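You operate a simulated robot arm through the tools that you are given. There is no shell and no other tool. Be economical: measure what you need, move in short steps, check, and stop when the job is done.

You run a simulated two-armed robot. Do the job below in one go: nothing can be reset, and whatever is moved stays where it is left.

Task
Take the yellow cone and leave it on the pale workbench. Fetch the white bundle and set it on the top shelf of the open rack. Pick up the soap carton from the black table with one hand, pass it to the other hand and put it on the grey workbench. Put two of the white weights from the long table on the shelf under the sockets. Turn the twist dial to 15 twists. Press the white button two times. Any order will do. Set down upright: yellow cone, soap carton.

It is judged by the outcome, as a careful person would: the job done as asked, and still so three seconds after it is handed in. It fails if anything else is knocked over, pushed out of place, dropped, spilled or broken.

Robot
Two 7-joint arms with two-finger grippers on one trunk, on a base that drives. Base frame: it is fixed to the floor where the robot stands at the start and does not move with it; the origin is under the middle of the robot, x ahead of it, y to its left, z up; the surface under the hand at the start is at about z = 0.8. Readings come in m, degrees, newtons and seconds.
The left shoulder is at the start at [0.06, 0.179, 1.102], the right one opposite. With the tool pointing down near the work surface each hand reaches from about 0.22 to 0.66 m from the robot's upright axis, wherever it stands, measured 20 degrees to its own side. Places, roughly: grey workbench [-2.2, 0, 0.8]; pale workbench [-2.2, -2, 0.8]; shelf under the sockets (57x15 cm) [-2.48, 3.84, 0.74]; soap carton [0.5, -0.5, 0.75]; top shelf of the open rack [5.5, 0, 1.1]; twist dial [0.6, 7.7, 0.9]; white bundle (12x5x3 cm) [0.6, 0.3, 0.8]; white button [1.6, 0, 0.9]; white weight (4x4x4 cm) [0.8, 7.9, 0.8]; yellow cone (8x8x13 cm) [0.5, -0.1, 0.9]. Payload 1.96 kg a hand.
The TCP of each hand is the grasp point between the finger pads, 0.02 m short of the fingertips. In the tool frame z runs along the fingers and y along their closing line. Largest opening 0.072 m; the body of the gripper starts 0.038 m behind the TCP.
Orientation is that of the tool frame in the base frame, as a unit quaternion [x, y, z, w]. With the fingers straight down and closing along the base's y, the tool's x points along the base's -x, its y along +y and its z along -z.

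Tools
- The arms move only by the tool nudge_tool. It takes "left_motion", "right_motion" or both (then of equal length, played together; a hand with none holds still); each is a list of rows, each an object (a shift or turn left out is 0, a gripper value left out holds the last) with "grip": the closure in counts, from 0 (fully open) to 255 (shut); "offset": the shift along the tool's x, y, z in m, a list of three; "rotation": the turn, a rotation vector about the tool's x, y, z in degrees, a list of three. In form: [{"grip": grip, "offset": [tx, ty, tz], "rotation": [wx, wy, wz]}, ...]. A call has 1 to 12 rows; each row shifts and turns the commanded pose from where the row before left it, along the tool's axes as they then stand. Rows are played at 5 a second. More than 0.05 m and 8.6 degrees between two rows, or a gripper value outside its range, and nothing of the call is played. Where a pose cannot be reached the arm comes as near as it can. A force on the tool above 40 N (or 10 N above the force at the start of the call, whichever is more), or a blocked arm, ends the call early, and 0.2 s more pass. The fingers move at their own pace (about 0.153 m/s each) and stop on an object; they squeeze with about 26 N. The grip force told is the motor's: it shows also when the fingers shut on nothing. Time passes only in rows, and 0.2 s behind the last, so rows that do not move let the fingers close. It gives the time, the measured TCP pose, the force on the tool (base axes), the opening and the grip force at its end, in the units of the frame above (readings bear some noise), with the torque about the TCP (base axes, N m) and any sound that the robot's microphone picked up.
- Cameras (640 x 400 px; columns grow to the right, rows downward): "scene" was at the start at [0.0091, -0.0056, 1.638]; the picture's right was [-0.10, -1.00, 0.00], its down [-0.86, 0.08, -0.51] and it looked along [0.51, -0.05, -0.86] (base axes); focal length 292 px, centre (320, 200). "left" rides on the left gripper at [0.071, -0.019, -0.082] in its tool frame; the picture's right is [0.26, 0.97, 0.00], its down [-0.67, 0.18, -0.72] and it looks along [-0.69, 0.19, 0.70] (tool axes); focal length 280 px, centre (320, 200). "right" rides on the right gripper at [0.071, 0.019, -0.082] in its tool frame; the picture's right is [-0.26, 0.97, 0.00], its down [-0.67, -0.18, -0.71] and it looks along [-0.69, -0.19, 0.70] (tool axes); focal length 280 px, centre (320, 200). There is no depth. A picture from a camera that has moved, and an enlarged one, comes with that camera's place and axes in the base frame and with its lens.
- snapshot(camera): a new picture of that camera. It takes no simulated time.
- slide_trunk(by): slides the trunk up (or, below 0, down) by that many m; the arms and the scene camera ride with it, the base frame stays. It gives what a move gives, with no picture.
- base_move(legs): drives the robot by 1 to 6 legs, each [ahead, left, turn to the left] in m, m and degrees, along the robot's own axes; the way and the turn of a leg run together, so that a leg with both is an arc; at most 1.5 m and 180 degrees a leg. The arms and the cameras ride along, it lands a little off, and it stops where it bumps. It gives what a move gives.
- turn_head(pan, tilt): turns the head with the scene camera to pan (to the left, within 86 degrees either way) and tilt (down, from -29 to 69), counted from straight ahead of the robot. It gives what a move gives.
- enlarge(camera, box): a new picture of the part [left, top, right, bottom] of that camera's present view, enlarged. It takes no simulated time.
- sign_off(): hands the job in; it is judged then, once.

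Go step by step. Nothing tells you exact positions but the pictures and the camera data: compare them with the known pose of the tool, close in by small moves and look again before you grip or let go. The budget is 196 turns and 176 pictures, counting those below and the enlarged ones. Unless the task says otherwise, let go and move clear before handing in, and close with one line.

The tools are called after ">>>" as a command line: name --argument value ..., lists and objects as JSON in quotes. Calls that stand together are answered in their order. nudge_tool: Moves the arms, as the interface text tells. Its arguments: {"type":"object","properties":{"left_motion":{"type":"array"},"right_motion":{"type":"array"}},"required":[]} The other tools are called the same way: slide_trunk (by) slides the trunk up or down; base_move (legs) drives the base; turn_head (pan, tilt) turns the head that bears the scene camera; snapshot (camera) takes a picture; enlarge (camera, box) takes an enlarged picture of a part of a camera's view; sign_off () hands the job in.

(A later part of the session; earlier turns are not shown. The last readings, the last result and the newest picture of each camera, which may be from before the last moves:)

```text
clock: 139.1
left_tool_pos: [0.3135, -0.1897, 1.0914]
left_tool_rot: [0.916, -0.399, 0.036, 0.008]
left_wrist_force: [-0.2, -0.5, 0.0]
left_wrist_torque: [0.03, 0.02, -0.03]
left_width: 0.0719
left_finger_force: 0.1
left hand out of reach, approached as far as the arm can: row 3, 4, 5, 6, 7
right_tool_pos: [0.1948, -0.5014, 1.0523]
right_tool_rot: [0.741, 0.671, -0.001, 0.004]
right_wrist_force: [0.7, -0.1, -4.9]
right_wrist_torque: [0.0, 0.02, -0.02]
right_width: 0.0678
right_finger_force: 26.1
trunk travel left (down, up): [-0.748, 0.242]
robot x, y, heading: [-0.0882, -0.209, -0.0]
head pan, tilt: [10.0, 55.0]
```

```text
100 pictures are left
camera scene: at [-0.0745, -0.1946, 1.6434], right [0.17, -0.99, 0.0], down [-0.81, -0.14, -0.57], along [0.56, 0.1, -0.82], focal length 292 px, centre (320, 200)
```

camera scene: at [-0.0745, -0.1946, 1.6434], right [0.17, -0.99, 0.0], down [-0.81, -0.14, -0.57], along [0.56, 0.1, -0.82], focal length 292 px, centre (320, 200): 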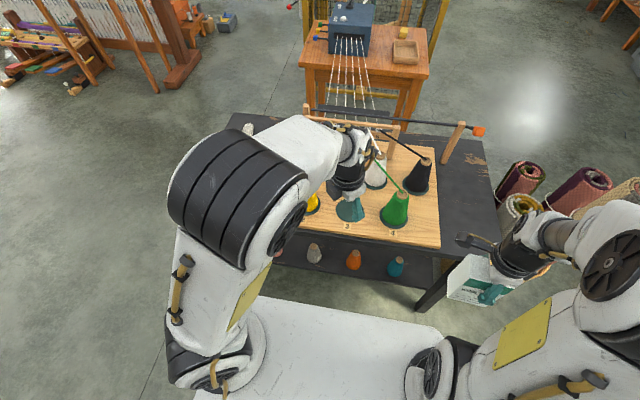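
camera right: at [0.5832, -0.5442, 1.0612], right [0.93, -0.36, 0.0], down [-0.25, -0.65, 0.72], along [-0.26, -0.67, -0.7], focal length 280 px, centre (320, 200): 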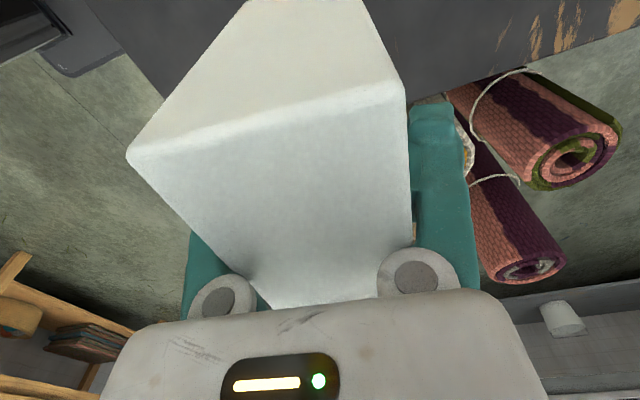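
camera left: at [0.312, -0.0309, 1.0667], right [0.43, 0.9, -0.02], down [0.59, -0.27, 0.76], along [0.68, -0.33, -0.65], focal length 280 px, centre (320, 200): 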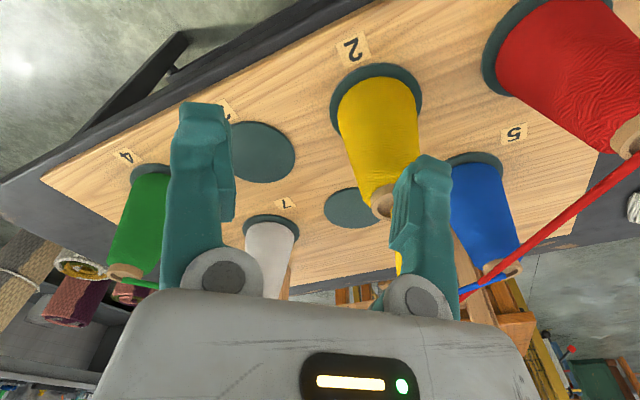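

Next attempt: retract to the elbow-left pose, then move the hand straight left so the lean grows outward.

>>> nudge_tool --left_motion '[{"offset": [-0.0273, 0.0292, -0.02]}, {"offset": [-0.0273, 0.0292, -0.02]}, {"offset": [-0.0273, 0.0292, -0.02]}, {"offset": [-0.02, 0.02, 0]}, {"offset": [-0.033, -0.031, 0]}, {"offset": [-0.033, -0.031, 0]}, {"offset": [-0.033, -0.031, 0]}, {"offset": [-0.033, -0.031, 0]}, {"offset": [-0.033, -0.031, 0]}, {"offset": [-0.033, -0.031, 0]}]'

>>> turn_head --pan 40 --tilt 60

>>> snapshot --camera "scene"

```text
clock: 141.2
left_tool_pos: [0.2063, 0.0171, 1.0975]
left_tool_rot: [0.915, -0.401, 0.036, 0.005]
left_wrist_force: [1.0, 0.3, -0.1]
left_wrist_torque: [-0.01, 0.0, -0.03]
left_width: 0.0718
left_finger_force: 0.0
left hand out of reach, approached as far as the arm can: row 3, 4, 5, 6, 7, 8, 9
right_tool_pos: [0.1949, -0.5007, 1.0524]
right_tool_rot: [0.741, 0.672, -0.002, 0.002]
right_wrist_force: [0.4, 0.5, -4.9]
right_wrist_torque: [-0.04, 0.02, 0.0]
right_width: 0.068
right_finger_force: 26.2
trunk travel left (down, up): [-0.748, 0.242]
robot x, y, heading: [-0.0865, -0.2075, -0.2]
head pan, tilt: [10.0, 55.0]
```

```text
clock: 142.2
left_tool_pos: [0.2067, 0.0164, 1.098]
left_tool_rot: [0.915, -0.402, 0.036, 0.005]
left_wrist_force: [0.4, -0.8, 0.2]
left_wrist_torque: [0.03, 0.0, 0.01]
left_width: 0.072
left_finger_force: 0.1
right_tool_pos: [0.1948, -0.5001, 1.053]
right_tool_rot: [0.741, 0.672, -0.001, 0.003]
right_wrist_force: [0.2, -0.1, -4.6]
right_wrist_torque: [-0.05, 0.02, 0.0]
right_width: 0.0677
right_finger_force: 25.8
trunk travel left (down, up): [-0.748, 0.242]
robot x, y, heading: [-0.0877, -0.2089, -0.2]
head pan, tilt: [40.0, 60.0]
```

```text
99 pictures are left
camera scene: at [-0.0947, -0.1644, 1.6373], right [0.64, -0.77, 0.0], down [-0.67, -0.55, -0.5], along [0.38, 0.32, -0.87], focal length 292 px, centre (320, 200)
```

scene: 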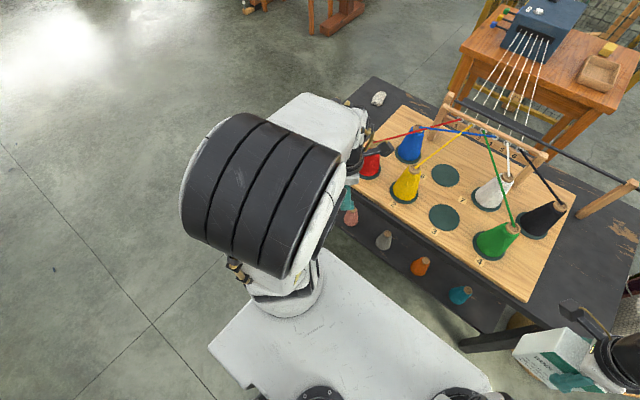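

The left arm keeps a limited region, though it works with the tool down near x≈0.3 m, z≈1.1. New plan: set the soap back at its spot, regrip it with the right hand near its outer end, and hand over in the air to the left, both hands from above. Driving back.

>>> base_move --legs '[[0.09, -0.2, 0]]'

>>> nudge_tool --right_motion '[{"offset": [0.0, 0.04, 0]}, {"offset": [0.0, 0.04, 0]}, {"offset": [0.02, 0.04, 0]}, {"offset": [0.03, 0.035, 0.005]}, {"offset": [0.03, 0.035, 0.01]}, {"offset": [0.02, 0.035, 0.015]}, {"offset": [0.0, 0.02, 0.02]}, {}]'

```text
clock: 143.9
left_tool_pos: [0.2939, -0.1867, 1.0993]
left_tool_rot: [0.915, -0.402, 0.036, 0.004]
left_wrist_force: [0.2, -0.6, 0.3]
left_wrist_torque: [0.0, -0.01, 0.0]
left_width: 0.072
left_finger_force: 0.2
right_tool_pos: [0.2819, -0.7034, 1.0541]
right_tool_rot: [0.742, 0.67, -0.001, 0.003]
right_wrist_force: [-0.4, -0.3, -5.7]
right_wrist_torque: [0.03, -0.01, 0.01]
right_width: 0.0677
right_finger_force: 25.9
trunk travel left (down, up): [-0.748, 0.242]
robot x, y, heading: [-0.0036, -0.4079, -0.3]
head pan, tilt: [40.0, 60.0]
```

```text
clock: 145.7
left_tool_pos: [0.2947, -0.1861, 1.0985]
left_tool_rot: [0.914, -0.404, 0.036, 0.005]
left_wrist_force: [-0.9, 0.1, 0.0]
left_wrist_torque: [0.03, -0.02, 0.06]
left_width: 0.0719
left_finger_force: 0.0
right_tool_pos: [0.5369, -0.6282, 1.0015]
right_tool_rot: [0.742, 0.671, -0.001, 0.003]
right_wrist_force: [0.9, -0.1, -4.0]
right_wrist_torque: [-0.04, 0.02, 0.0]
right_width: 0.068
right_finger_force: 26.5
trunk travel left (down, up): [-0.748, 0.242]
robot x, y, heading: [-0.0007, -0.4109, -0.3]
head pan, tilt: [40.0, 60.0]
```

Right arm works well. I'm lowering the carton onto the table near its old spot.

>>> nudge_tool --right_motion '[{"offset": [0.0, -0.037, 0.01]}, {"offset": [0.01, 0, 0.035]}, {"offset": [0.0, 0, 0.035]}, {"offset": [0, 0, 0.03]}, {"offset": [0, 0, 0.012]}, {}]'

>>> snapshot --camera "right"

```text
clock: 147.1
left_tool_pos: [0.2939, -0.1866, 1.0992]
left_tool_rot: [0.914, -0.403, 0.036, 0.005]
left_wrist_force: [-0.5, 0.7, -0.3]
left_wrist_torque: [0.0, -0.02, -0.01]
left_width: 0.0721
left_finger_force: 0.0
right_tool_pos: [0.5005, -0.6155, 0.8829]
right_tool_rot: [0.741, 0.671, -0.001, 0.002]
right_wrist_force: [0.4, -0.6, -5.6]
right_wrist_torque: [-0.03, 0.0, 0.0]
right_width: 0.0676
right_finger_force: 25.5
trunk travel left (down, up): [-0.748, 0.242]
robot x, y, heading: [-0.0, -0.4106, -0.1]
head pan, tilt: [40.0, 60.0]
```

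```text
98 pictures are left
camera right: at [0.5264, -0.5459, 0.9627], right [0.93, -0.36, 0.0], down [-0.25, -0.65, 0.72], along [-0.25, -0.67, -0.7], focal length 280 px, centre (320, 200)
```

right: 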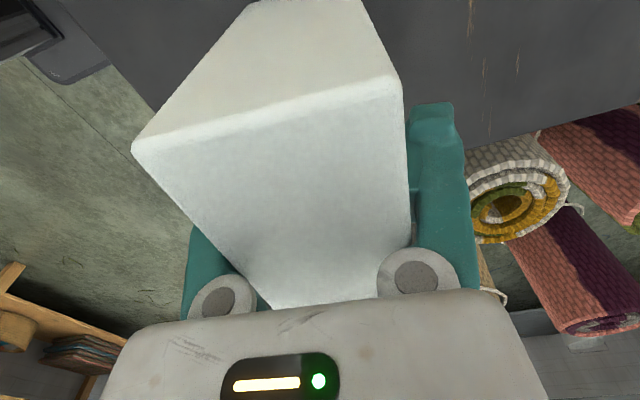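

About 1 cm to go. Lowering gently, releasing and rising.

>>> nudge_tool --right_motion '[{"offset": [0, 0, 0.006]}, {"offset": [0, 0, 0.004]}, {}]'

```text
clock: 147.9
left_tool_pos: [0.2926, -0.1861, 1.0996]
left_tool_rot: [0.914, -0.403, 0.038, 0.004]
left_wrist_force: [0.5, -0.2, -0.5]
left_wrist_torque: [-0.01, 0.02, 0.02]
left_width: 0.0724
left_finger_force: 0.0
right_tool_pos: [0.499, -0.6147, 0.874]
right_tool_rot: [0.742, 0.67, 0.001, 0.004]
right_wrist_force: [1.5, -0.4, 17.8]
right_wrist_torque: [1.06, 0.3, -0.13]
right_width: 0.0679
right_finger_force: 25.7
trunk travel left (down, up): [-0.748, 0.242]
robot x, y, heading: [0.0076, -0.4102, -0.3]
head pan, tilt: [40.0, 60.0]
```

Contact made. Releasing, rising, and turning the right hand 180° so its camera is on the outer side.

>>> nudge_tool --right_motion '[{"offset": [0, 0, -0.002]}, {"grip": 0}, {}, {}, {"offset": [0, 0, -0.03]}, {"offset": [0, 0, -0.04]}, {"offset": [0, 0, -0.04]}, {"rotation": [0, 0, -8.5]}, {"rotation": [0, 0, -8.5]}, {"rotation": [0, 0, -8.5]}, {"rotation": [0, 0, -8.5]}, {"rotation": [0, 0, -8.5]}]'

>>> nudge_tool --right_motion '[{"rotation": [0, 0, -8.5]}, {"rotation": [0, 0, -8.5]}, {"rotation": [0, 0, -8.5]}, {"rotation": [0, 0, -8.5]}, {"rotation": [0, 0, -8.5]}, {"rotation": [0, 0, -8.5]}, {"rotation": [0, 0, -8.5]}, {"rotation": [0, 0, -8.5]}, {"rotation": [0, 0, -8.5]}, {"rotation": [0, 0, -8.5]}, {}]'

>>> snapshot --camera "right"

```text
clock: 150.5
left_tool_pos: [0.2945, -0.1864, 1.0985]
left_tool_rot: [0.915, -0.403, 0.035, 0.006]
left_wrist_force: [-0.4, -0.4, -0.6]
left_wrist_torque: [0.02, 0.0, 0.01]
left_width: 0.0721
left_finger_force: 0.1
right_tool_pos: [0.5005, -0.6158, 0.984]
right_tool_rot: [0.447, 0.894, -0.002, 0.003]
right_wrist_force: [0.4, -0.3, 0.7]
right_wrist_torque: [0.01, -0.01, -0.02]
right_width: 0.072
right_finger_force: 0.0
trunk travel left (down, up): [-0.748, 0.242]
robot x, y, heading: [0.0008, -0.4107, -0.1]
head pan, tilt: [40.0, 60.0]
```

```text
clock: 152.9
left_tool_pos: [0.2946, -0.1867, 1.0975]
left_tool_rot: [0.915, -0.403, 0.036, 0.004]
left_wrist_force: [0.8, 0.3, 0.7]
left_wrist_torque: [-0.01, 0.0, -0.01]
left_width: 0.0722
left_finger_force: 0.0
right_tool_pos: [0.5002, -0.6151, 0.9834]
right_tool_rot: [-0.274, 0.962, -0.002, 0.001]
right_wrist_force: [-0.6, 0.3, 0.5]
right_wrist_torque: [-0.01, 0.04, 0.04]
right_width: 0.0722
right_finger_force: 0.0
trunk travel left (down, up): [-0.748, 0.242]
robot x, y, heading: [-0.0024, -0.4067, -0.3]
head pan, tilt: [40.0, 60.0]
```

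```text
97 pictures are left
camera right: at [0.4298, -0.6356, 1.0643], right [-0.29, 0.96, -0.01], down [0.67, 0.2, 0.72], along [0.69, 0.2, -0.7], focal length 280 px, centre (320, 200)
```

right: 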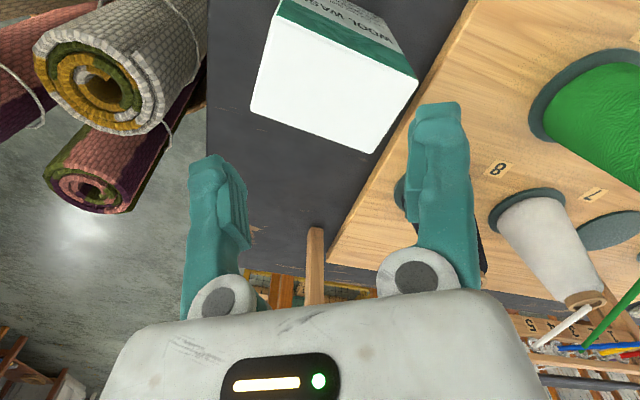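

The carton is upright at about (0.504, −0.607). I'll finish the yaw to align, shift to its outer end, and check before descending.

>>> nudge_tool --right_motion '[{"rotation": [0, 0, -8.6]}, {"rotation": [0, 0, -8.6]}, {"rotation": [0, 0, -8.6]}, {"rotation": [0, 0, -8.6]}, {"rotation": [0, 0, -8.6]}, {"rotation": [0, 0, -8.6]}, {"offset": [0.022, -0.002, 0.02]}, {"offset": [0, 0, 0.025]}, {}]'

>>> snapshot --camera "right"

```text
clock: 154.9
left_tool_pos: [0.2942, -0.1861, 1.0972]
left_tool_rot: [0.914, -0.403, 0.036, 0.004]
left_wrist_force: [0.3, -0.6, -0.3]
left_wrist_torque: [0.0, 0.01, -0.02]
left_width: 0.0719
left_finger_force: 0.0
right_tool_pos: [0.5008, -0.636, 0.9385]
right_tool_rot: [-0.665, 0.747, -0.003, 0.0]
right_wrist_force: [-1.0, -0.2, -0.3]
right_wrist_torque: [0.0, -0.01, 0.0]
right_width: 0.0718
right_finger_force: 0.0
trunk travel left (down, up): [-0.748, 0.242]
robot x, y, heading: [-0.0005, -0.4079, -0.4]
head pan, tilt: [40.0, 60.0]
```

```text
96 pictures are left
camera right: at [0.4721, -0.7046, 1.0206], right [-0.93, 0.37, 0.0], down [0.26, 0.65, 0.71], along [0.27, 0.66, -0.7], focal length 280 px, centre (320, 200)
```

right: 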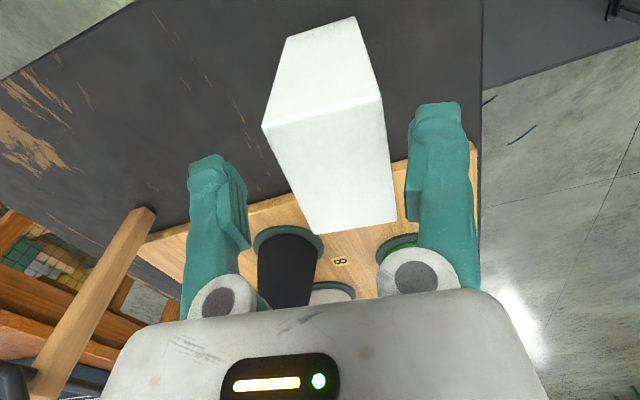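

Aligned and centred. Descending around the outer end and closing.

>>> nudge_tool --right_motion '[{"offset": [0, 0, 0.025]}, {"offset": [0, 0, 0.025]}, {"offset": [0, 0, 0.015]}, {}]'

>>> snapshot --camera "right"

```text
clock: 155.9
left_tool_pos: [0.2935, -0.1859, 1.0984]
left_tool_rot: [0.915, -0.403, 0.036, 0.005]
left_wrist_force: [-0.7, 0.1, -0.9]
left_wrist_torque: [-0.02, 0.0, 0.0]
left_width: 0.072
left_finger_force: 0.0
right_tool_pos: [0.4998, -0.6374, 0.8739]
right_tool_rot: [-0.665, 0.747, -0.003, -0.001]
right_wrist_force: [1.2, -0.7, 0.0]
right_wrist_torque: [0.02, -0.01, -0.01]
right_width: 0.0719
right_finger_force: 0.0
trunk travel left (down, up): [-0.748, 0.242]
robot x, y, heading: [-0.0007, -0.4132, -0.3]
head pan, tilt: [40.0, 60.0]
```

```text
95 pictures are left
camera right: at [0.4721, -0.7056, 0.9551], right [-0.93, 0.37, -0.01], down [0.26, 0.65, 0.71], along [0.27, 0.66, -0.7], focal length 280 px, centre (320, 200)
```

right: 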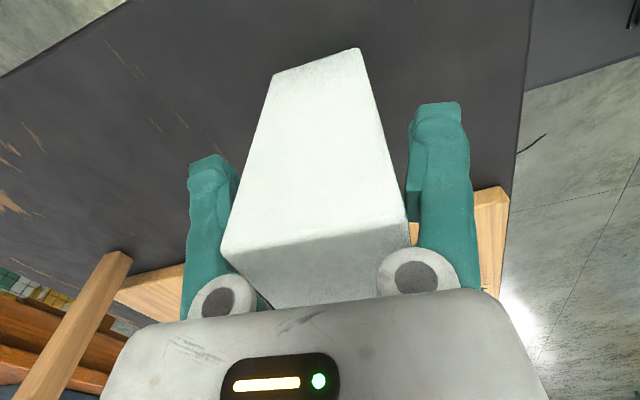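

The carton is shorter than I thought (y −0.632…−0.554), so I'm too far out. I'll slide 18 mm inward, then grip and lift.

>>> nudge_tool --right_motion '[{"offset": [-0.009, 0, 0]}, {"offset": [-0.009, 0, 0.006]}, {"grip": 255}, {}, {}, {}, {"offset": [0, 0, -0.02]}, {"offset": [0, 0, -0.03]}, {}]'

>>> snapshot --camera "right"

```text
clock: 157.2
left_tool_pos: [0.2927, -0.1863, 1.0991]
left_tool_rot: [0.915, -0.403, 0.038, 0.004]
left_wrist_force: [0.2, 0.9, -0.2]
left_wrist_torque: [-0.01, -0.01, 0.03]
left_width: 0.0722
left_finger_force: 0.0
right_tool_pos: [0.5027, -0.6218, 0.8692]
right_tool_rot: [-0.664, 0.748, -0.006, 0.001]
right_wrist_force: [-4.5, -2.5, 17.6]
right_wrist_torque: [1.03, 0.89, 0.36]
right_width: 0.0681
right_finger_force: 26.3
trunk travel left (down, up): [-0.748, 0.242]
robot x, y, heading: [-0.001, -0.4092, -0.3]
head pan, tilt: [40.0, 60.0]
stopped in row 6 (right hand): the force on the tool passed its limit at 41 N (the readings are from after the stop); the commanded pose is now the measured one
```

```text
94 pictures are left
camera right: at [0.4746, -0.689, 0.9515], right [-0.93, 0.37, -0.01], down [0.25, 0.65, 0.71], along [0.27, 0.66, -0.7], focal length 280 px, centre (320, 200)
```

right: 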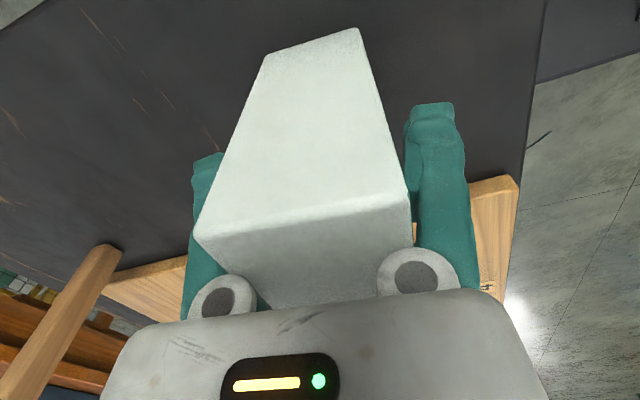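

Gripped; the table reaction tripped the stop. Lifting now.

>>> nudge_tool --right_motion '[{"offset": [0, 0, -0.01]}, {"offset": [0, 0, -0.03]}, {"offset": [0, 0, -0.03]}, {"offset": [0, 0, -0.03]}, {}]'

>>> snapshot --camera "right"

```text
clock: 158.4
left_tool_pos: [0.2949, -0.1878, 1.098]
left_tool_rot: [0.915, -0.403, 0.036, 0.005]
left_wrist_force: [0.8, -0.2, 0.7]
left_wrist_torque: [-0.02, -0.04, -0.01]
left_width: 0.0721
left_finger_force: 0.2
right_tool_pos: [0.5024, -0.622, 0.9683]
right_tool_rot: [-0.665, 0.747, -0.004, 0.0]
right_wrist_force: [0.2, -0.1, -5.3]
right_wrist_torque: [-0.1, 0.01, 0.02]
right_width: 0.0679
right_finger_force: 25.8
trunk travel left (down, up): [-0.748, 0.242]
robot x, y, heading: [-0.0034, -0.4163, -0.5]
head pan, tilt: [40.0, 60.0]
```

```text
93 pictures are left
camera right: at [0.4756, -0.6889, 1.0499], right [-0.93, 0.37, -0.01], down [0.26, 0.65, 0.71], along [0.27, 0.66, -0.7], focal length 280 px, centre (320, 200)
```

right: 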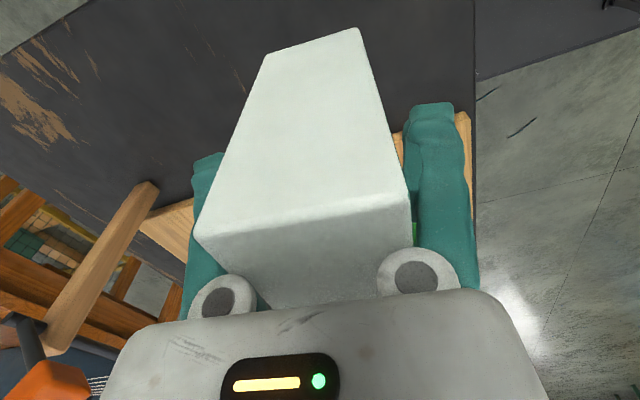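

Soap held near its outer end. Bringing it to the centre in front of me while turning the left hand parallel to it.

>>> nudge_tool --right_motion '[{"offset": [0, 0, -0.03]}, {"offset": [0, 0, -0.03]}, {"offset": [-0.0247, 0.0364, -0.01]}, {"offset": [-0.0247, 0.0364, -0.01]}, {"offset": [-0.0247, 0.0364, -0.01]}, {"offset": [-0.0247, 0.0364, -0.01]}, {"offset": [-0.0247, 0.0364, 0]}, {"offset": [-0.0247, 0.0364, 0]}, {}, {}, {}, {}]' --left_motion '[{"rotation": [0, 0, -8.5]}, {"rotation": [0, 0, -8.5]}, {"rotation": [0, 0, -8.5]}, {"rotation": [0, 0, -8.5]}, {"rotation": [0, 0, -8.5]}, {"rotation": [0, 0, -8.5]}, {"rotation": [0, 0, -8.5]}, {"rotation": [0, 0, -8.5]}, {"rotation": [0, 0, -8.5]}, {"rotation": [0, 0, -8.5]}, {"rotation": [0, 0, -8.5]}, {"rotation": [0, 0, -8.5]}]'

>>> nudge_tool --left_motion '[{"rotation": [0, 0, -8.5]}, {"rotation": [0, 0, -8.5]}, {"rotation": [0, 0, -8.5]}, {"rotation": [0, 0, -3]}, {}]'

>>> turn_head --pan 0 --tilt 65

>>> snapshot --camera "scene"

>>> snapshot --camera "left"

```text
clock: 161.0
left_tool_pos: [0.2944, -0.1879, 1.0976]
left_tool_rot: [0.888, 0.458, 0.018, 0.031]
left_wrist_force: [0.2, 0.4, 0.9]
left_wrist_torque: [-0.05, -0.03, -0.01]
left_width: 0.072
left_finger_force: 0.0
right_tool_pos: [0.3017, -0.4476, 1.0669]
right_tool_rot: [-0.665, 0.747, -0.004, 0.0]
right_wrist_force: [-0.1, -0.3, -5.0]
right_wrist_torque: [-0.08, 0.0, -0.01]
right_width: 0.0679
right_finger_force: 25.9
trunk travel left (down, up): [-0.748, 0.242]
robot x, y, heading: [0.0002, -0.4089, -0.3]
head pan, tilt: [40.0, 60.0]
```

```text
clock: 162.2
left_tool_pos: [0.2967, -0.1868, 1.0987]
left_tool_rot: [0.748, 0.663, 0.011, 0.035]
left_wrist_force: [-0.1, 0.0, 0.8]
left_wrist_torque: [0.0, 0.03, -0.03]
left_width: 0.072
left_finger_force: 0.0
right_tool_pos: [0.3025, -0.4486, 1.067]
right_tool_rot: [-0.665, 0.747, -0.005, 0.001]
right_wrist_force: [-0.8, 0.3, -5.4]
right_wrist_torque: [-0.06, 0.01, 0.03]
right_width: 0.0681
right_finger_force: 26.1
trunk travel left (down, up): [-0.748, 0.242]
robot x, y, heading: [0.0007, -0.4085, -0.6]
head pan, tilt: [40.0, 60.0]
```

```text
clock: 163.3
left_tool_pos: [0.295, -0.187, 1.0981]
left_tool_rot: [0.748, 0.662, 0.01, 0.035]
left_wrist_force: [0.2, 0.2, 0.0]
left_wrist_torque: [-0.01, 0.02, 0.01]
left_width: 0.072
left_finger_force: 0.1
right_tool_pos: [0.3016, -0.4484, 1.0675]
right_tool_rot: [-0.665, 0.747, -0.005, 0.001]
right_wrist_force: [0.4, 0.1, -4.8]
right_wrist_torque: [-0.06, 0.05, 0.0]
right_width: 0.068
right_finger_force: 26.2
trunk travel left (down, up): [-0.748, 0.242]
robot x, y, heading: [0.0006, -0.4094, -0.4]
head pan, tilt: [0.0, 65.0]
```

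```text
92 pictures are left
camera scene: at [0.0029, -0.4083, 1.6318], right [0.0, -1.0, 0.0], down [-0.91, 0.0, -0.42], along [0.42, 0.0, -0.91], focal length 292 px, centre (320, 200)
```

scene: 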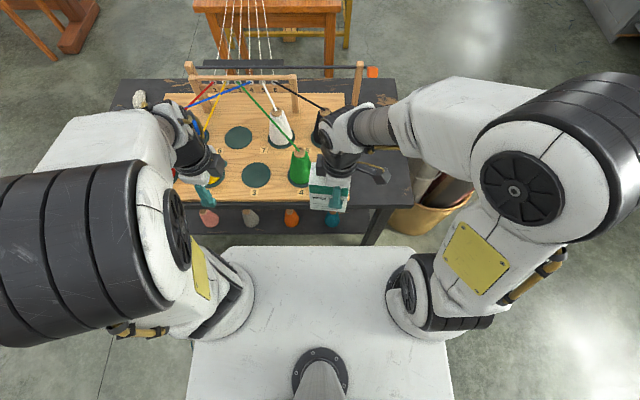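

```text
91 pictures are left
camera left: at [0.2806, -0.1111, 1.1768], right [0.99, 0.14, 0.06], down [0.05, -0.66, 0.75], along [0.14, -0.73, -0.66], focal length 280 px, centre (320, 200)
```

left: 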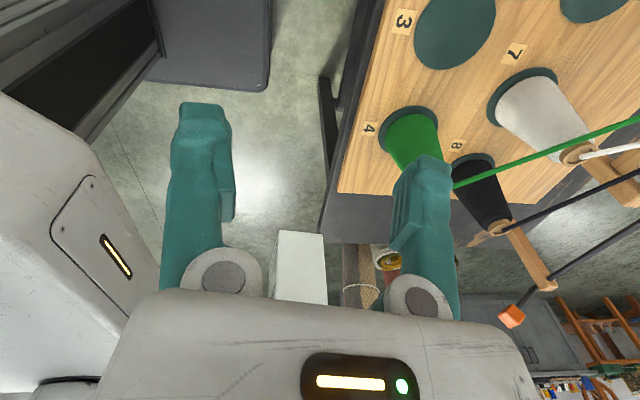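

Both arms now look mirrored and healthy, with the carton presented in front. I'll level the left hand and bring it above the free end of the carton.

>>> nudge_tool --left_motion '[{"rotation": [3.5, 2.2, 0], "offset": [0, 0, -0.02]}, {"offset": [-0.0405, 0.0073, -0.014]}, {"offset": [-0.0405, 0.0073, 0]}, {"offset": [-0.0405, 0.0073, 0]}, {"offset": [-0.0405, 0.0073, 0]}, {"offset": [-0.03, 0.005, 0]}, {}]'

>>> snapshot --camera "left"

>>> enlarge --camera "scene" --box '[240, 80, 400, 230]'

```text
clock: 164.7
left_tool_pos: [0.3122, -0.3729, 1.112]
left_tool_rot: [0.744, 0.668, 0.005, -0.005]
left_wrist_force: [-1.2, 6.6, 0.7]
left_wrist_torque: [-0.59, -0.1, -0.05]
left_width: 0.0721
left_finger_force: 0.0
left hand out of reach, approached as far as the arm can: row 1, 2
right_tool_pos: [0.3023, -0.4541, 1.0655]
right_tool_rot: [-0.659, 0.752, -0.005, -0.004]
right_wrist_force: [-0.6, -0.7, -5.4]
right_wrist_torque: [-0.09, -0.03, -0.03]
right_width: 0.0679
right_finger_force: 26.2
trunk travel left (down, up): [-0.748, 0.242]
robot x, y, heading: [-0.0003, -0.4088, -0.4]
head pan, tilt: [0.0, 65.0]
stopped in row 6 (left hand): the force on the tool passed its limit at 81 N (the readings are from after the stop); the commanded pose is now the measured one
```

```text
90 pictures are left
camera left: at [0.3013, -0.3011, 1.1948], right [0.99, 0.16, 0.0], down [0.11, -0.7, 0.7], along [0.11, -0.7, -0.71], focal length 280 px, centre (320, 200)
```

left: 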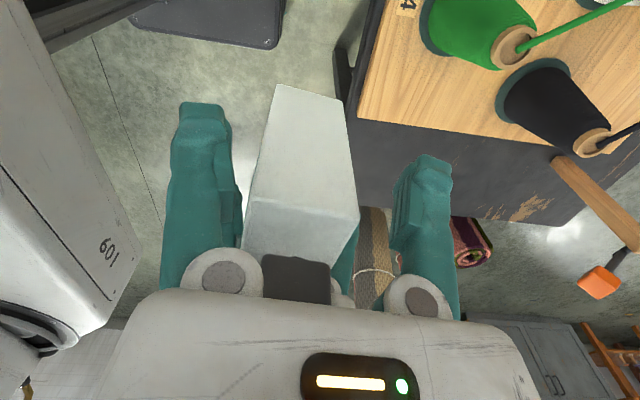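

```text
2.67 times, centred on (320, 155) of scene
camera zoom: at [0.0029, -0.4096, 1.6318], right [0.0, -1.0, 0.0], down [-0.91, 0.0, -0.42], along [0.42, 0.0, -0.91], focal length 778 px, centre (320, 320)
```

zoom: 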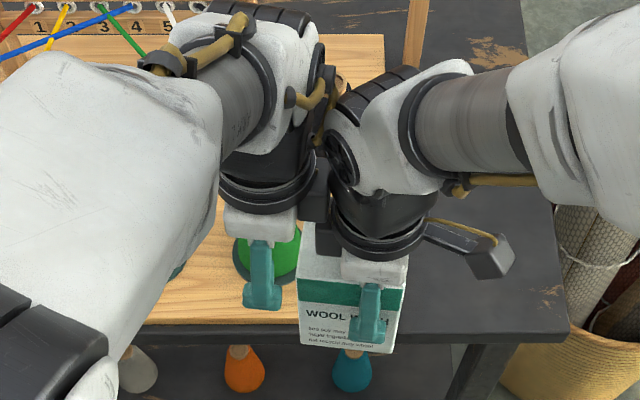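

The wrists touched because they're wider than the gripper bodies. I'll back the left hand off and tilt it 40° outward so the wrists separate.

>>> nudge_tool --left_motion '[{"offset": [0.03, 0, 0]}, {"offset": [0.04, 0, 0]}, {"offset": [0.03, 0, 0]}, {"rotation": [0, -8, 0]}, {"rotation": [0, -8, 0]}, {"rotation": [0, -8, 0]}, {"rotation": [0, -8, 0]}, {"rotation": [0, -8, 0]}, {}]'

>>> snapshot --camera "left"

>>> snapshot --camera "scene"

```text
clock: 166.7
left_tool_pos: [0.3231, -0.2738, 1.1123]
left_tool_rot: [0.701, 0.629, -0.249, 0.224]
left_wrist_force: [0.5, -0.9, -0.2]
left_wrist_torque: [0.01, 0.0, -0.02]
left_width: 0.0721
left_finger_force: 0.0
right_tool_pos: [0.3024, -0.4536, 1.0673]
right_tool_rot: [-0.66, 0.751, -0.005, -0.002]
right_wrist_force: [0.0, 0.6, -5.5]
right_wrist_torque: [-0.07, -0.02, 0.03]
right_width: 0.0678
right_finger_force: 25.9
trunk travel left (down, up): [-0.748, 0.242]
robot x, y, heading: [0.0014, -0.4083, -0.1]
head pan, tilt: [0.0, 65.0]
```

```text
88 pictures are left
camera left: at [0.316, -0.165, 1.1322], right [0.98, 0.1, -0.16], down [0.17, -0.09, 0.98], along [0.08, -0.99, -0.1], focal length 280 px, centre (320, 200)
```

left: 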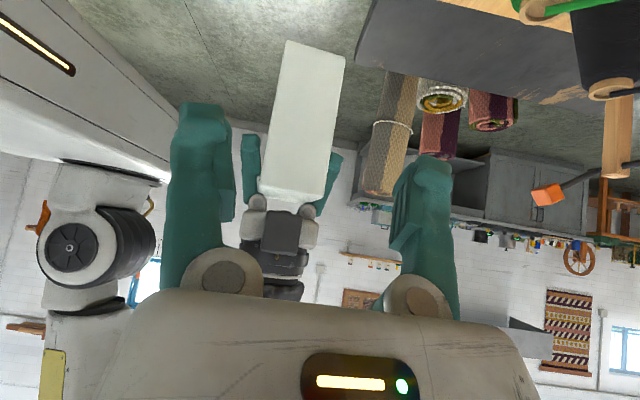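

```text
87 pictures are left
camera scene: at [0.0025, -0.4091, 1.6318], right [0.0, -1.0, 0.0], down [-0.91, 0.0, -0.42], along [0.42, 0.0, -0.91], focal length 292 px, centre (320, 200)
```

scene: 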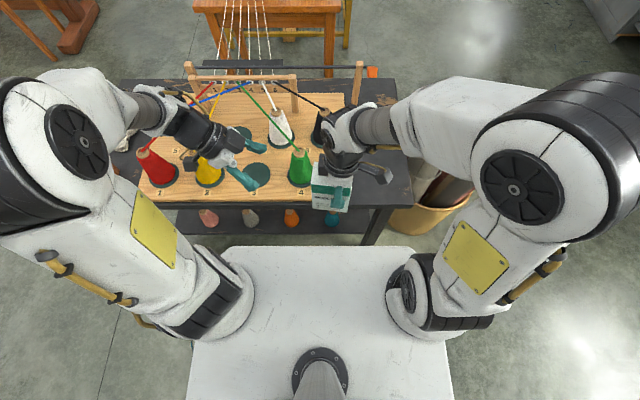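

The left arm tilts freely now. Moving to a pre-approach pose along its tool axis and checking the alignment.

>>> nudge_tool --left_motion '[{"offset": [-0.0312, 0, 0.0224]}, {"offset": [-0.0312, 0, 0.0224]}, {}]'

>>> snapshot --camera "left"

>>> enlarge --camera "scene" --box '[240, 80, 400, 230]'

```text
clock: 167.5
left_tool_pos: [0.3131, -0.3486, 1.1187]
left_tool_rot: [0.701, 0.629, -0.249, 0.225]
left_wrist_force: [0.0, 0.4, 0.2]
left_wrist_torque: [-0.01, -0.02, 0.01]
left_width: 0.072
left_finger_force: 0.1
right_tool_pos: [0.3024, -0.4528, 1.0667]
right_tool_rot: [-0.66, 0.751, -0.006, -0.003]
right_wrist_force: [-0.2, 0.2, -5.4]
right_wrist_torque: [-0.09, 0.01, 0.0]
right_width: 0.068
right_finger_force: 26.4
trunk travel left (down, up): [-0.748, 0.242]
robot x, y, heading: [-0.0004, -0.4076, -0.4]
head pan, tilt: [0.0, 65.0]
```

```text
86 pictures are left
camera left: at [0.3075, -0.2402, 1.1372], right [0.98, 0.1, -0.16], down [0.17, -0.09, 0.98], along [0.08, -0.99, -0.11], focal length 280 px, centre (320, 200)
```

left: 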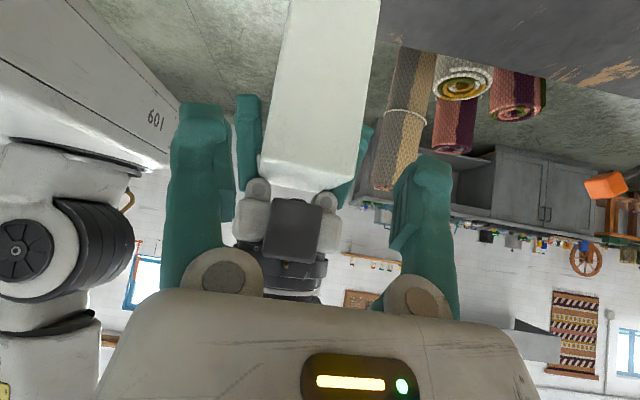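

```text
2.67 times, centred on (320, 155) of scene
camera zoom: at [0.0033, -0.4072, 1.6318], right [0.0, -1.0, 0.0], down [-0.91, 0.0, -0.42], along [0.42, 0.0, -0.91], focal length 778 px, centre (320, 320)
```

zoom: 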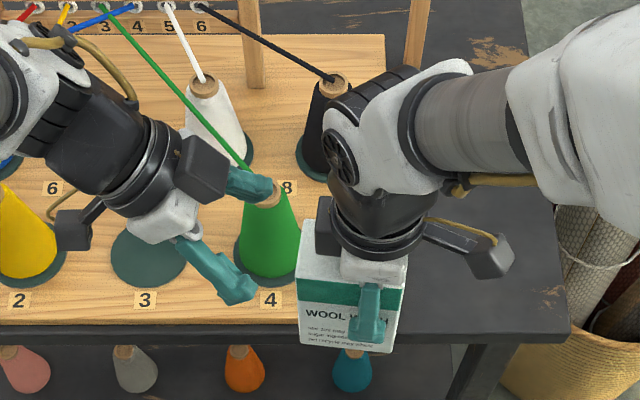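

Each wrist carries a black box on its inner side, so I'll tilt 15° more for clearance and line up again.

>>> nudge_tool --left_motion '[{"rotation": [0, -7.5, 0]}, {"rotation": [0, -7.5, 0]}, {"offset": [0.0207, 0.0012, 0.01]}, {}]'

>>> snapshot --camera "left"

```text
clock: 168.5
left_tool_pos: [0.3161, -0.3441, 1.0961]
left_tool_rot: [0.664, 0.593, -0.34, 0.304]
left_wrist_force: [-0.8, -0.6, 0.0]
left_wrist_torque: [0.0, -0.01, -0.02]
left_width: 0.0717
left_finger_force: 0.0
right_tool_pos: [0.302, -0.4543, 1.0673]
right_tool_rot: [-0.66, 0.752, -0.005, -0.002]
right_wrist_force: [-0.4, -0.3, -5.0]
right_wrist_torque: [-0.07, 0.02, 0.04]
right_width: 0.0679
right_finger_force: 25.4
trunk travel left (down, up): [-0.748, 0.242]
robot x, y, heading: [0.0016, -0.4105, -0.3]
head pan, tilt: [0.0, 65.0]
```

```text
84 pictures are left
camera left: at [0.3097, -0.2351, 1.0865], right [0.98, 0.05, -0.21], down [0.2, 0.16, 0.97], along [0.08, -0.99, 0.15], focal length 280 px, centre (320, 200)
```

left: 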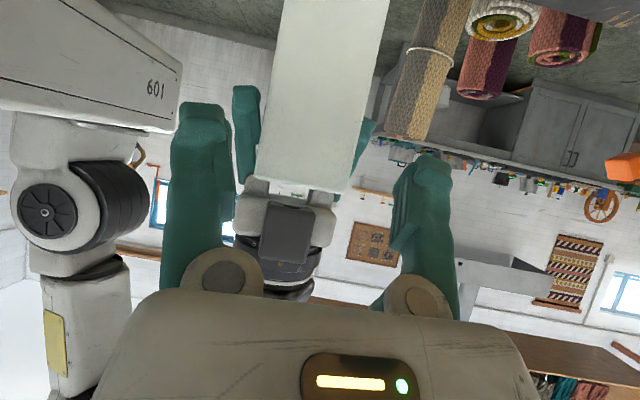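

Alignment is within about 1 mm. Advancing slowly so the fingers straddle the carton's free end.

>>> nudge_tool --left_motion '[{"offset": [0, 0, 0.02]}, {"offset": [0, 0, 0.018]}, {"offset": [0, 0, 0.017]}, {"offset": [-0.001, 0, 0.016]}, {}]'

>>> snapshot --camera "left"

>>> enlarge --camera "scene" --box '[240, 80, 400, 230]'

```text
clock: 169.7
left_tool_pos: [0.3103, -0.4022, 1.0544]
left_tool_rot: [0.663, 0.594, -0.339, 0.304]
left_wrist_force: [0.1, -0.8, -0.9]
left_wrist_torque: [0.0, 0.01, 0.03]
left_width: 0.0723
left_finger_force: 0.1
right_tool_pos: [0.3017, -0.4537, 1.0664]
right_tool_rot: [-0.66, 0.752, -0.005, -0.002]
right_wrist_force: [-0.7, 0.1, -5.7]
right_wrist_torque: [-0.05, 0.0, 0.01]
right_width: 0.068
right_finger_force: 26.0
trunk travel left (down, up): [-0.748, 0.242]
robot x, y, heading: [0.0024, -0.4114, -0.2]
head pan, tilt: [0.0, 65.0]
```

```text
83 pictures are left
camera left: at [0.3032, -0.2932, 1.0447], right [0.98, 0.05, -0.21], down [0.2, 0.16, 0.97], along [0.08, -0.99, 0.15], focal length 280 px, centre (320, 200)
```

left: 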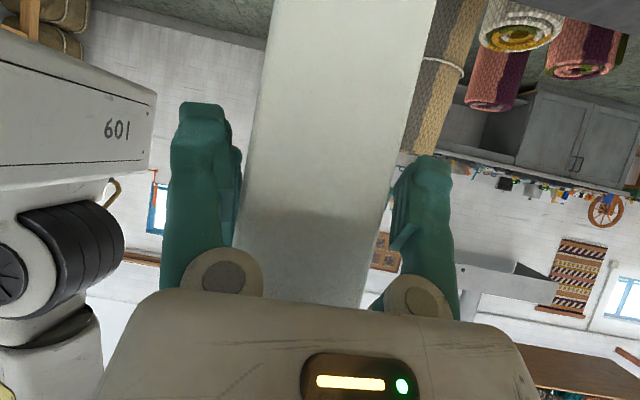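

```text
2.67 times, centred on (320, 155) of scene
camera zoom: at [0.0026, -0.4081, 1.6318], right [0.0, -1.0, 0.0], down [-0.91, 0.0, -0.42], along [0.42, 0.0, -0.91], focal length 778 px, centre (320, 320)
```

zoom: 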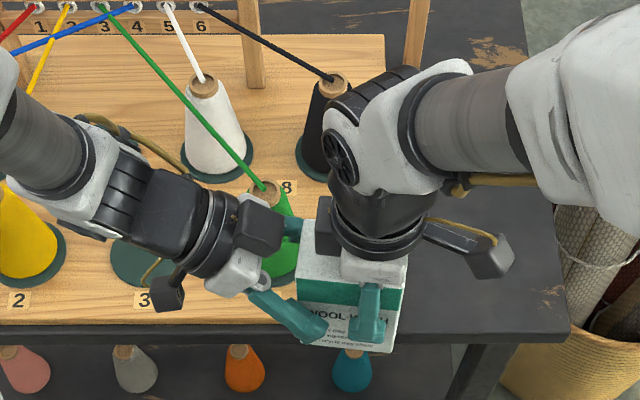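

The left fingers straddle the carton with no contact force. Closing left, then opening right and raising it away.

>>> nudge_tool --left_motion '[{"grip": 255}, {}, {}, {}]'

>>> nudge_tool --right_motion '[{"grip": 0}, {}, {}, {"offset": [0, 0, -0.02]}, {"offset": [0, 0, -0.02]}, {"offset": [0.03, 0, -0.01]}, {"offset": [0.04, 0, 0]}, {"offset": [0.04, 0, 0]}, {}]'

>>> snapshot --camera "scene"

```text
clock: 170.7
left_tool_pos: [0.3088, -0.4031, 1.053]
left_tool_rot: [0.664, 0.593, -0.339, 0.304]
left_wrist_force: [-11.3, 3.4, 3.3]
left_wrist_torque: [-0.24, -0.31, 0.03]
left_width: 0.0629
left_finger_force: 26.5
right_tool_pos: [0.3034, -0.4539, 1.0662]
right_tool_rot: [-0.66, 0.752, -0.005, -0.003]
right_wrist_force: [11.7, -3.6, -8.0]
right_wrist_torque: [-0.14, 0.16, -0.58]
right_width: 0.0676
right_finger_force: 25.8
trunk travel left (down, up): [-0.748, 0.242]
robot x, y, heading: [0.0001, -0.4073, -0.2]
head pan, tilt: [0.0, 65.0]
```

```text
clock: 172.7
left_tool_pos: [0.3103, -0.4016, 1.0541]
left_tool_rot: [0.663, 0.594, -0.339, 0.304]
left_wrist_force: [0.1, 0.3, 0.5]
left_wrist_torque: [0.16, 0.0, -0.01]
left_width: 0.0622
left_finger_force: 26.2
right_tool_pos: [0.288, -0.565, 1.1183]
right_tool_rot: [-0.66, 0.751, -0.006, -0.002]
right_wrist_force: [-0.3, 0.1, 0.3]
right_wrist_torque: [0.02, -0.01, 0.04]
right_width: 0.0719
right_finger_force: 0.0
trunk travel left (down, up): [-0.748, 0.242]
robot x, y, heading: [-0.0013, -0.4087, -0.5]
head pan, tilt: [0.0, 65.0]
```

```text
81 pictures are left
camera scene: at [0.0031, -0.4078, 1.6318], right [0.0, -1.0, 0.0], down [-0.91, 0.0, -0.42], along [0.42, 0.0, -0.91], focal length 292 px, centre (320, 200)
```

scene: 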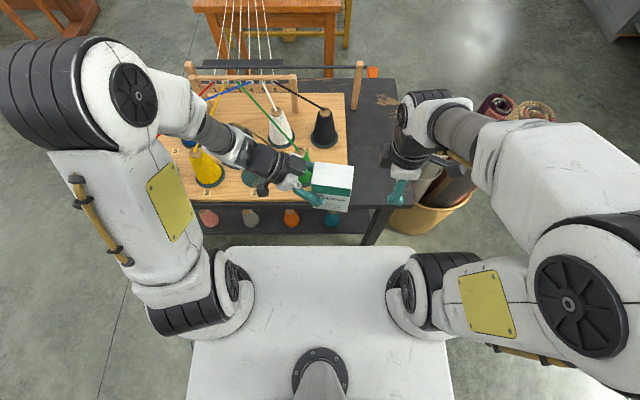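

Handover seems done: the carton is in the left hand and the right is clear. A close check of the hold.

>>> snapshot --camera "left"

>>> enlarge --camera "scene" --box '[240, 110, 400, 230]'

```text
80 pictures are left
camera left: at [0.3035, -0.2928, 1.0447], right [0.98, 0.05, -0.21], down [0.2, 0.16, 0.97], along [0.08, -0.99, 0.15], focal length 280 px, centre (320, 200)
```

left: 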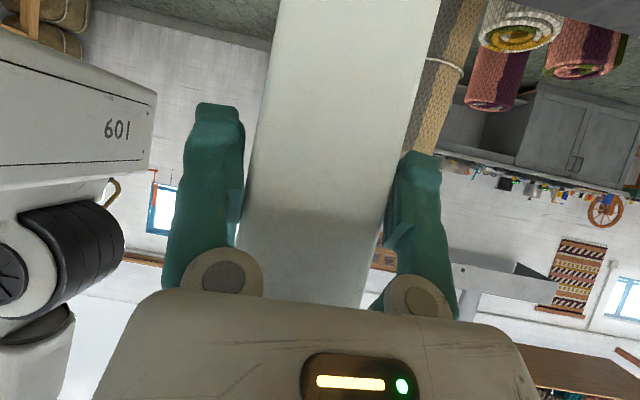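

```text
3.33 times, centred on (320, 170) of scene
camera zoom: at [0.0031, -0.4078, 1.6318], right [0.0, -1.0, 0.0], down [-0.91, 0.0, -0.42], along [0.42, 0.0, -0.91], focal length 972 px, centre (320, 300)
```

zoom: 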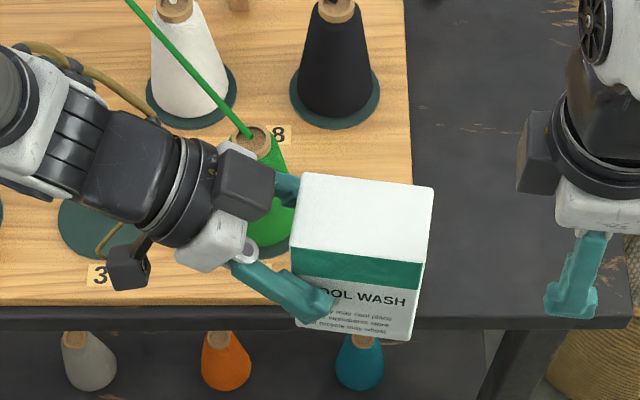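

Held securely. Moving the soap to the left side, turning the right hand for the cone, then shifting the base left.

>>> nudge_tool --left_motion '[{"offset": [0.022, -0.004, -0.032]}, {"offset": [0.022, -0.004, -0.032]}, {"offset": [0.022, -0.004, -0.032]}, {"offset": [0.022, -0.004, -0.032]}, {}, {}, {}, {}, {}]' --right_motion '[{"rotation": [0, 0, 8.2]}, {"rotation": [0, 0, 8.2]}, {"rotation": [0, 0, 8.2]}, {"rotation": [0, 0, 8.2]}, {"rotation": [0, 0, 8.2]}, {"rotation": [0, 0, 8.2]}, {"rotation": [0, 0, 8.2]}, {"rotation": [0, 0, 8.2]}, {"rotation": [0, 0, 8.2]}]'

>>> base_move --legs '[[0, 0.5, 0]]'

>>> snapshot --camera "scene"

>>> snapshot --camera "right"

```text
clock: 174.7
left_tool_pos: [0.3088, -0.2448, 1.0584]
left_tool_rot: [0.663, 0.594, -0.339, 0.304]
left_wrist_force: [0.1, 1.0, -4.7]
left_wrist_torque: [0.17, -0.04, 0.0]
left_width: 0.0621
left_finger_force: 26.3
right_tool_pos: [0.2871, -0.5626, 1.1184]
right_tool_rot: [-0.075, 0.997, -0.005, 0.002]
right_wrist_force: [-0.2, -0.4, 0.0]
right_wrist_torque: [0.02, 0.01, -0.01]
right_width: 0.0718
right_finger_force: 0.1
trunk travel left (down, up): [-0.748, 0.242]
robot x, y, heading: [-0.0004, -0.4087, -0.3]
head pan, tilt: [0.0, 65.0]
```

```text
clock: 177.7
left_tool_pos: [0.3154, 0.2523, 1.0587]
left_tool_rot: [0.666, 0.591, -0.34, 0.302]
left_wrist_force: [-0.1, 0.2, -4.6]
left_wrist_torque: [0.18, 0.0, 0.0]
left_width: 0.0618
left_finger_force: 26.2
right_tool_pos: [0.2912, -0.0649, 1.1183]
right_tool_rot: [-0.072, 0.997, -0.006, 0.001]
right_wrist_force: [0.7, -0.9, 0.0]
right_wrist_torque: [-0.01, -0.02, 0.0]
right_width: 0.0722
right_finger_force: 0.1
trunk travel left (down, up): [-0.748, 0.242]
robot x, y, heading: [0.0035, 0.0903, -1.0]
head pan, tilt: [0.0, 65.0]
```

```text
78 pictures are left
camera scene: at [0.0073, 0.0915, 1.6318], right [-0.01, -1.0, 0.0], down [-0.91, 0.01, -0.42], along [0.42, -0.01, -0.91], focal length 292 px, centre (320, 200)
```

scene: 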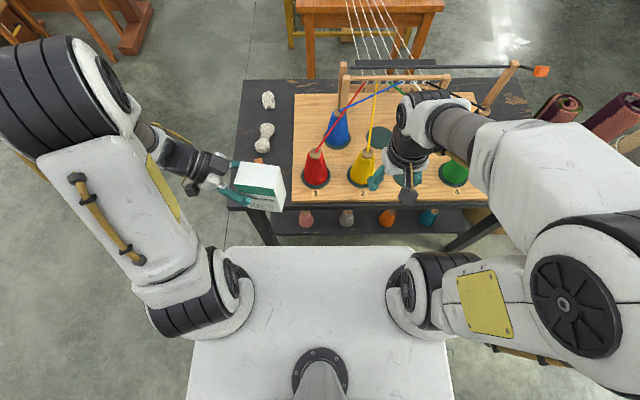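

```text
77 pictures are left
camera right: at [0.2179, -0.0553, 1.1991], right [0.12, 0.99, -0.01], down [0.69, -0.08, 0.72], along [0.71, -0.09, -0.7], focal length 280 px, centre (320, 200)
```

right: 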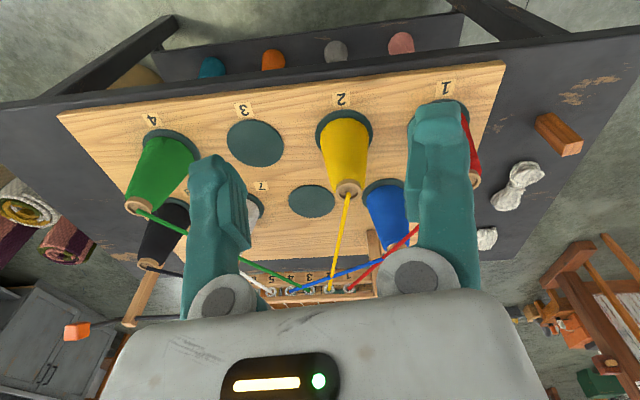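

The soap is out on the left and the cone is in front of the right hand at (0.475, −0.052). Moving above it.

>>> nudge_tool --right_motion '[{"offset": [-0.037, -0.0027, 0.0266]}, {"offset": [-0.037, -0.0027, 0.0266]}, {"offset": [-0.037, -0.0027, 0.0266]}, {"offset": [-0.037, -0.0027, 0.0266]}, {"offset": [-0.037, -0.0027, 0.0266]}, {}]'

>>> snapshot --camera "right"

>>> turn_head --pan -10 --tilt 50

>>> enlarge --camera "scene" --box '[240, 100, 400, 200]'

```text
clock: 179.1
left_tool_pos: [0.3132, 0.2511, 1.0586]
left_tool_rot: [0.666, 0.591, -0.339, 0.303]
left_wrist_force: [0.0, 0.6, -3.8]
left_wrist_torque: [0.17, -0.03, -0.02]
left_width: 0.0617
left_finger_force: 26.0
right_tool_pos: [0.4757, -0.0528, 0.9842]
right_tool_rot: [-0.073, 0.997, -0.007, 0.001]
right_wrist_force: [0.6, -1.2, -0.8]
right_wrist_torque: [0.03, -0.01, 0.0]
right_width: 0.0721
right_finger_force: 0.0
trunk travel left (down, up): [-0.748, 0.242]
robot x, y, heading: [0.0007, 0.0933, -0.8]
head pan, tilt: [0.0, 65.0]
```

```text
76 pictures are left
camera right: at [0.4021, -0.0435, 1.0653], right [0.12, 0.99, -0.01], down [0.69, -0.08, 0.72], along [0.71, -0.09, -0.69], focal length 280 px, centre (320, 200)
```

right: 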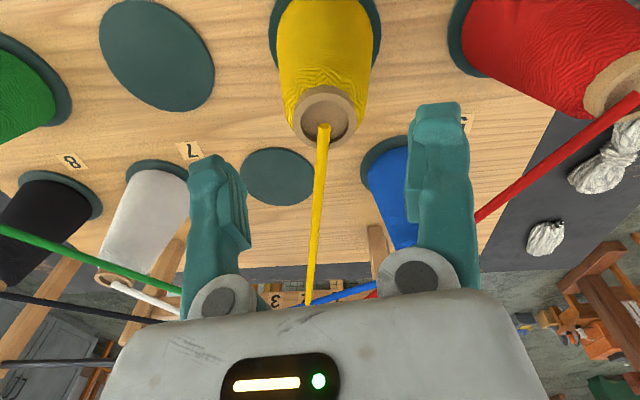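

```text
clock: 179.8
left_tool_pos: [0.3149, 0.2517, 1.0591]
left_tool_rot: [0.665, 0.591, -0.34, 0.303]
left_wrist_force: [0.5, 0.3, -4.1]
left_wrist_torque: [0.18, -0.01, -0.01]
left_width: 0.0616
left_finger_force: 26.4
right_tool_pos: [0.4754, -0.053, 0.9837]
right_tool_rot: [-0.073, 0.997, -0.006, 0.001]
right_wrist_force: [-1.1, -1.2, 0.5]
right_wrist_torque: [-0.01, -0.01, 0.02]
right_width: 0.0719
right_finger_force: 0.1
trunk travel left (down, up): [-0.748, 0.242]
robot x, y, heading: [0.0018, 0.0904, -0.9]
head pan, tilt: [-10.0, 50.0]
```

```text
4.00 times, centred on (320, 150) of scene
camera zoom: at [0.0227, 0.0782, 1.6498], right [-0.19, -0.98, 0.0], down [-0.75, 0.14, -0.64], along [0.63, -0.12, -0.77], focal length 1167 px, centre (320, 400)
```

zoom: 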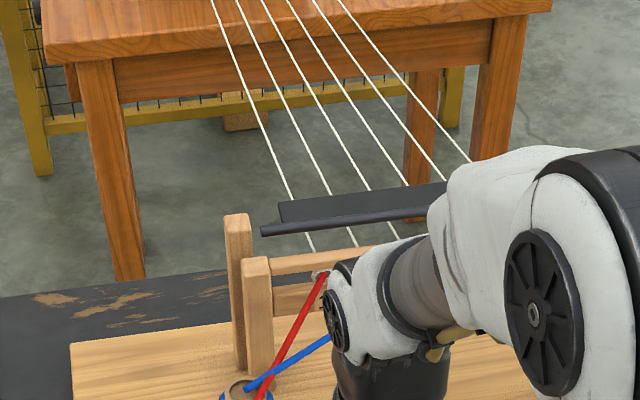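

Centred over the cone. Descending 8 cm so the fingers straddle its neck with the yarn between them.

>>> nudge_tool --right_motion '[{"offset": [-0.002, 0.002, 0.03]}, {"offset": [0, 0, 0.03]}, {"offset": [0, 0, 0.02]}, {}]'

>>> snapshot --camera "right"

```text
clock: 180.8
left_tool_pos: [0.315, 0.2522, 1.0582]
left_tool_rot: [0.666, 0.591, -0.34, 0.303]
left_wrist_force: [-0.1, -0.2, -5.3]
left_wrist_torque: [0.15, -0.02, 0.0]
left_width: 0.0615
left_finger_force: 26.1
right_tool_pos: [0.4792, -0.0524, 0.9051]
right_tool_rot: [-0.073, 0.997, -0.006, 0.002]
right_wrist_force: [0.2, 0.7, -0.8]
right_wrist_torque: [-0.01, -0.01, -0.02]
right_width: 0.0719
right_finger_force: 0.0
trunk travel left (down, up): [-0.748, 0.242]
robot x, y, heading: [0.0068, 0.0911, -0.7]
head pan, tilt: [-10.0, 50.0]
```

```text
74 pictures are left
camera right: at [0.4065, -0.0429, 0.9863], right [0.12, 0.99, -0.01], down [0.69, -0.08, 0.72], along [0.71, -0.09, -0.7], focal length 280 px, centre (320, 200)
```

right: 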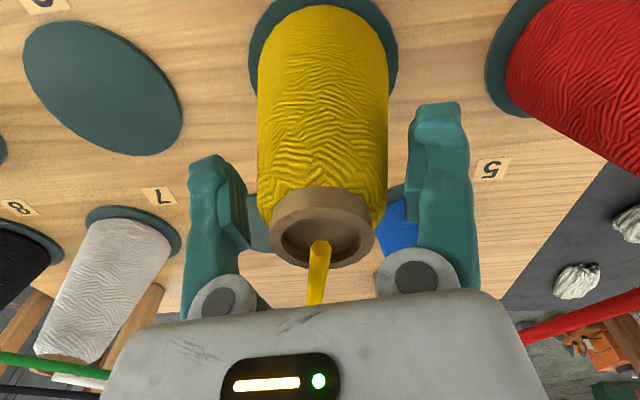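

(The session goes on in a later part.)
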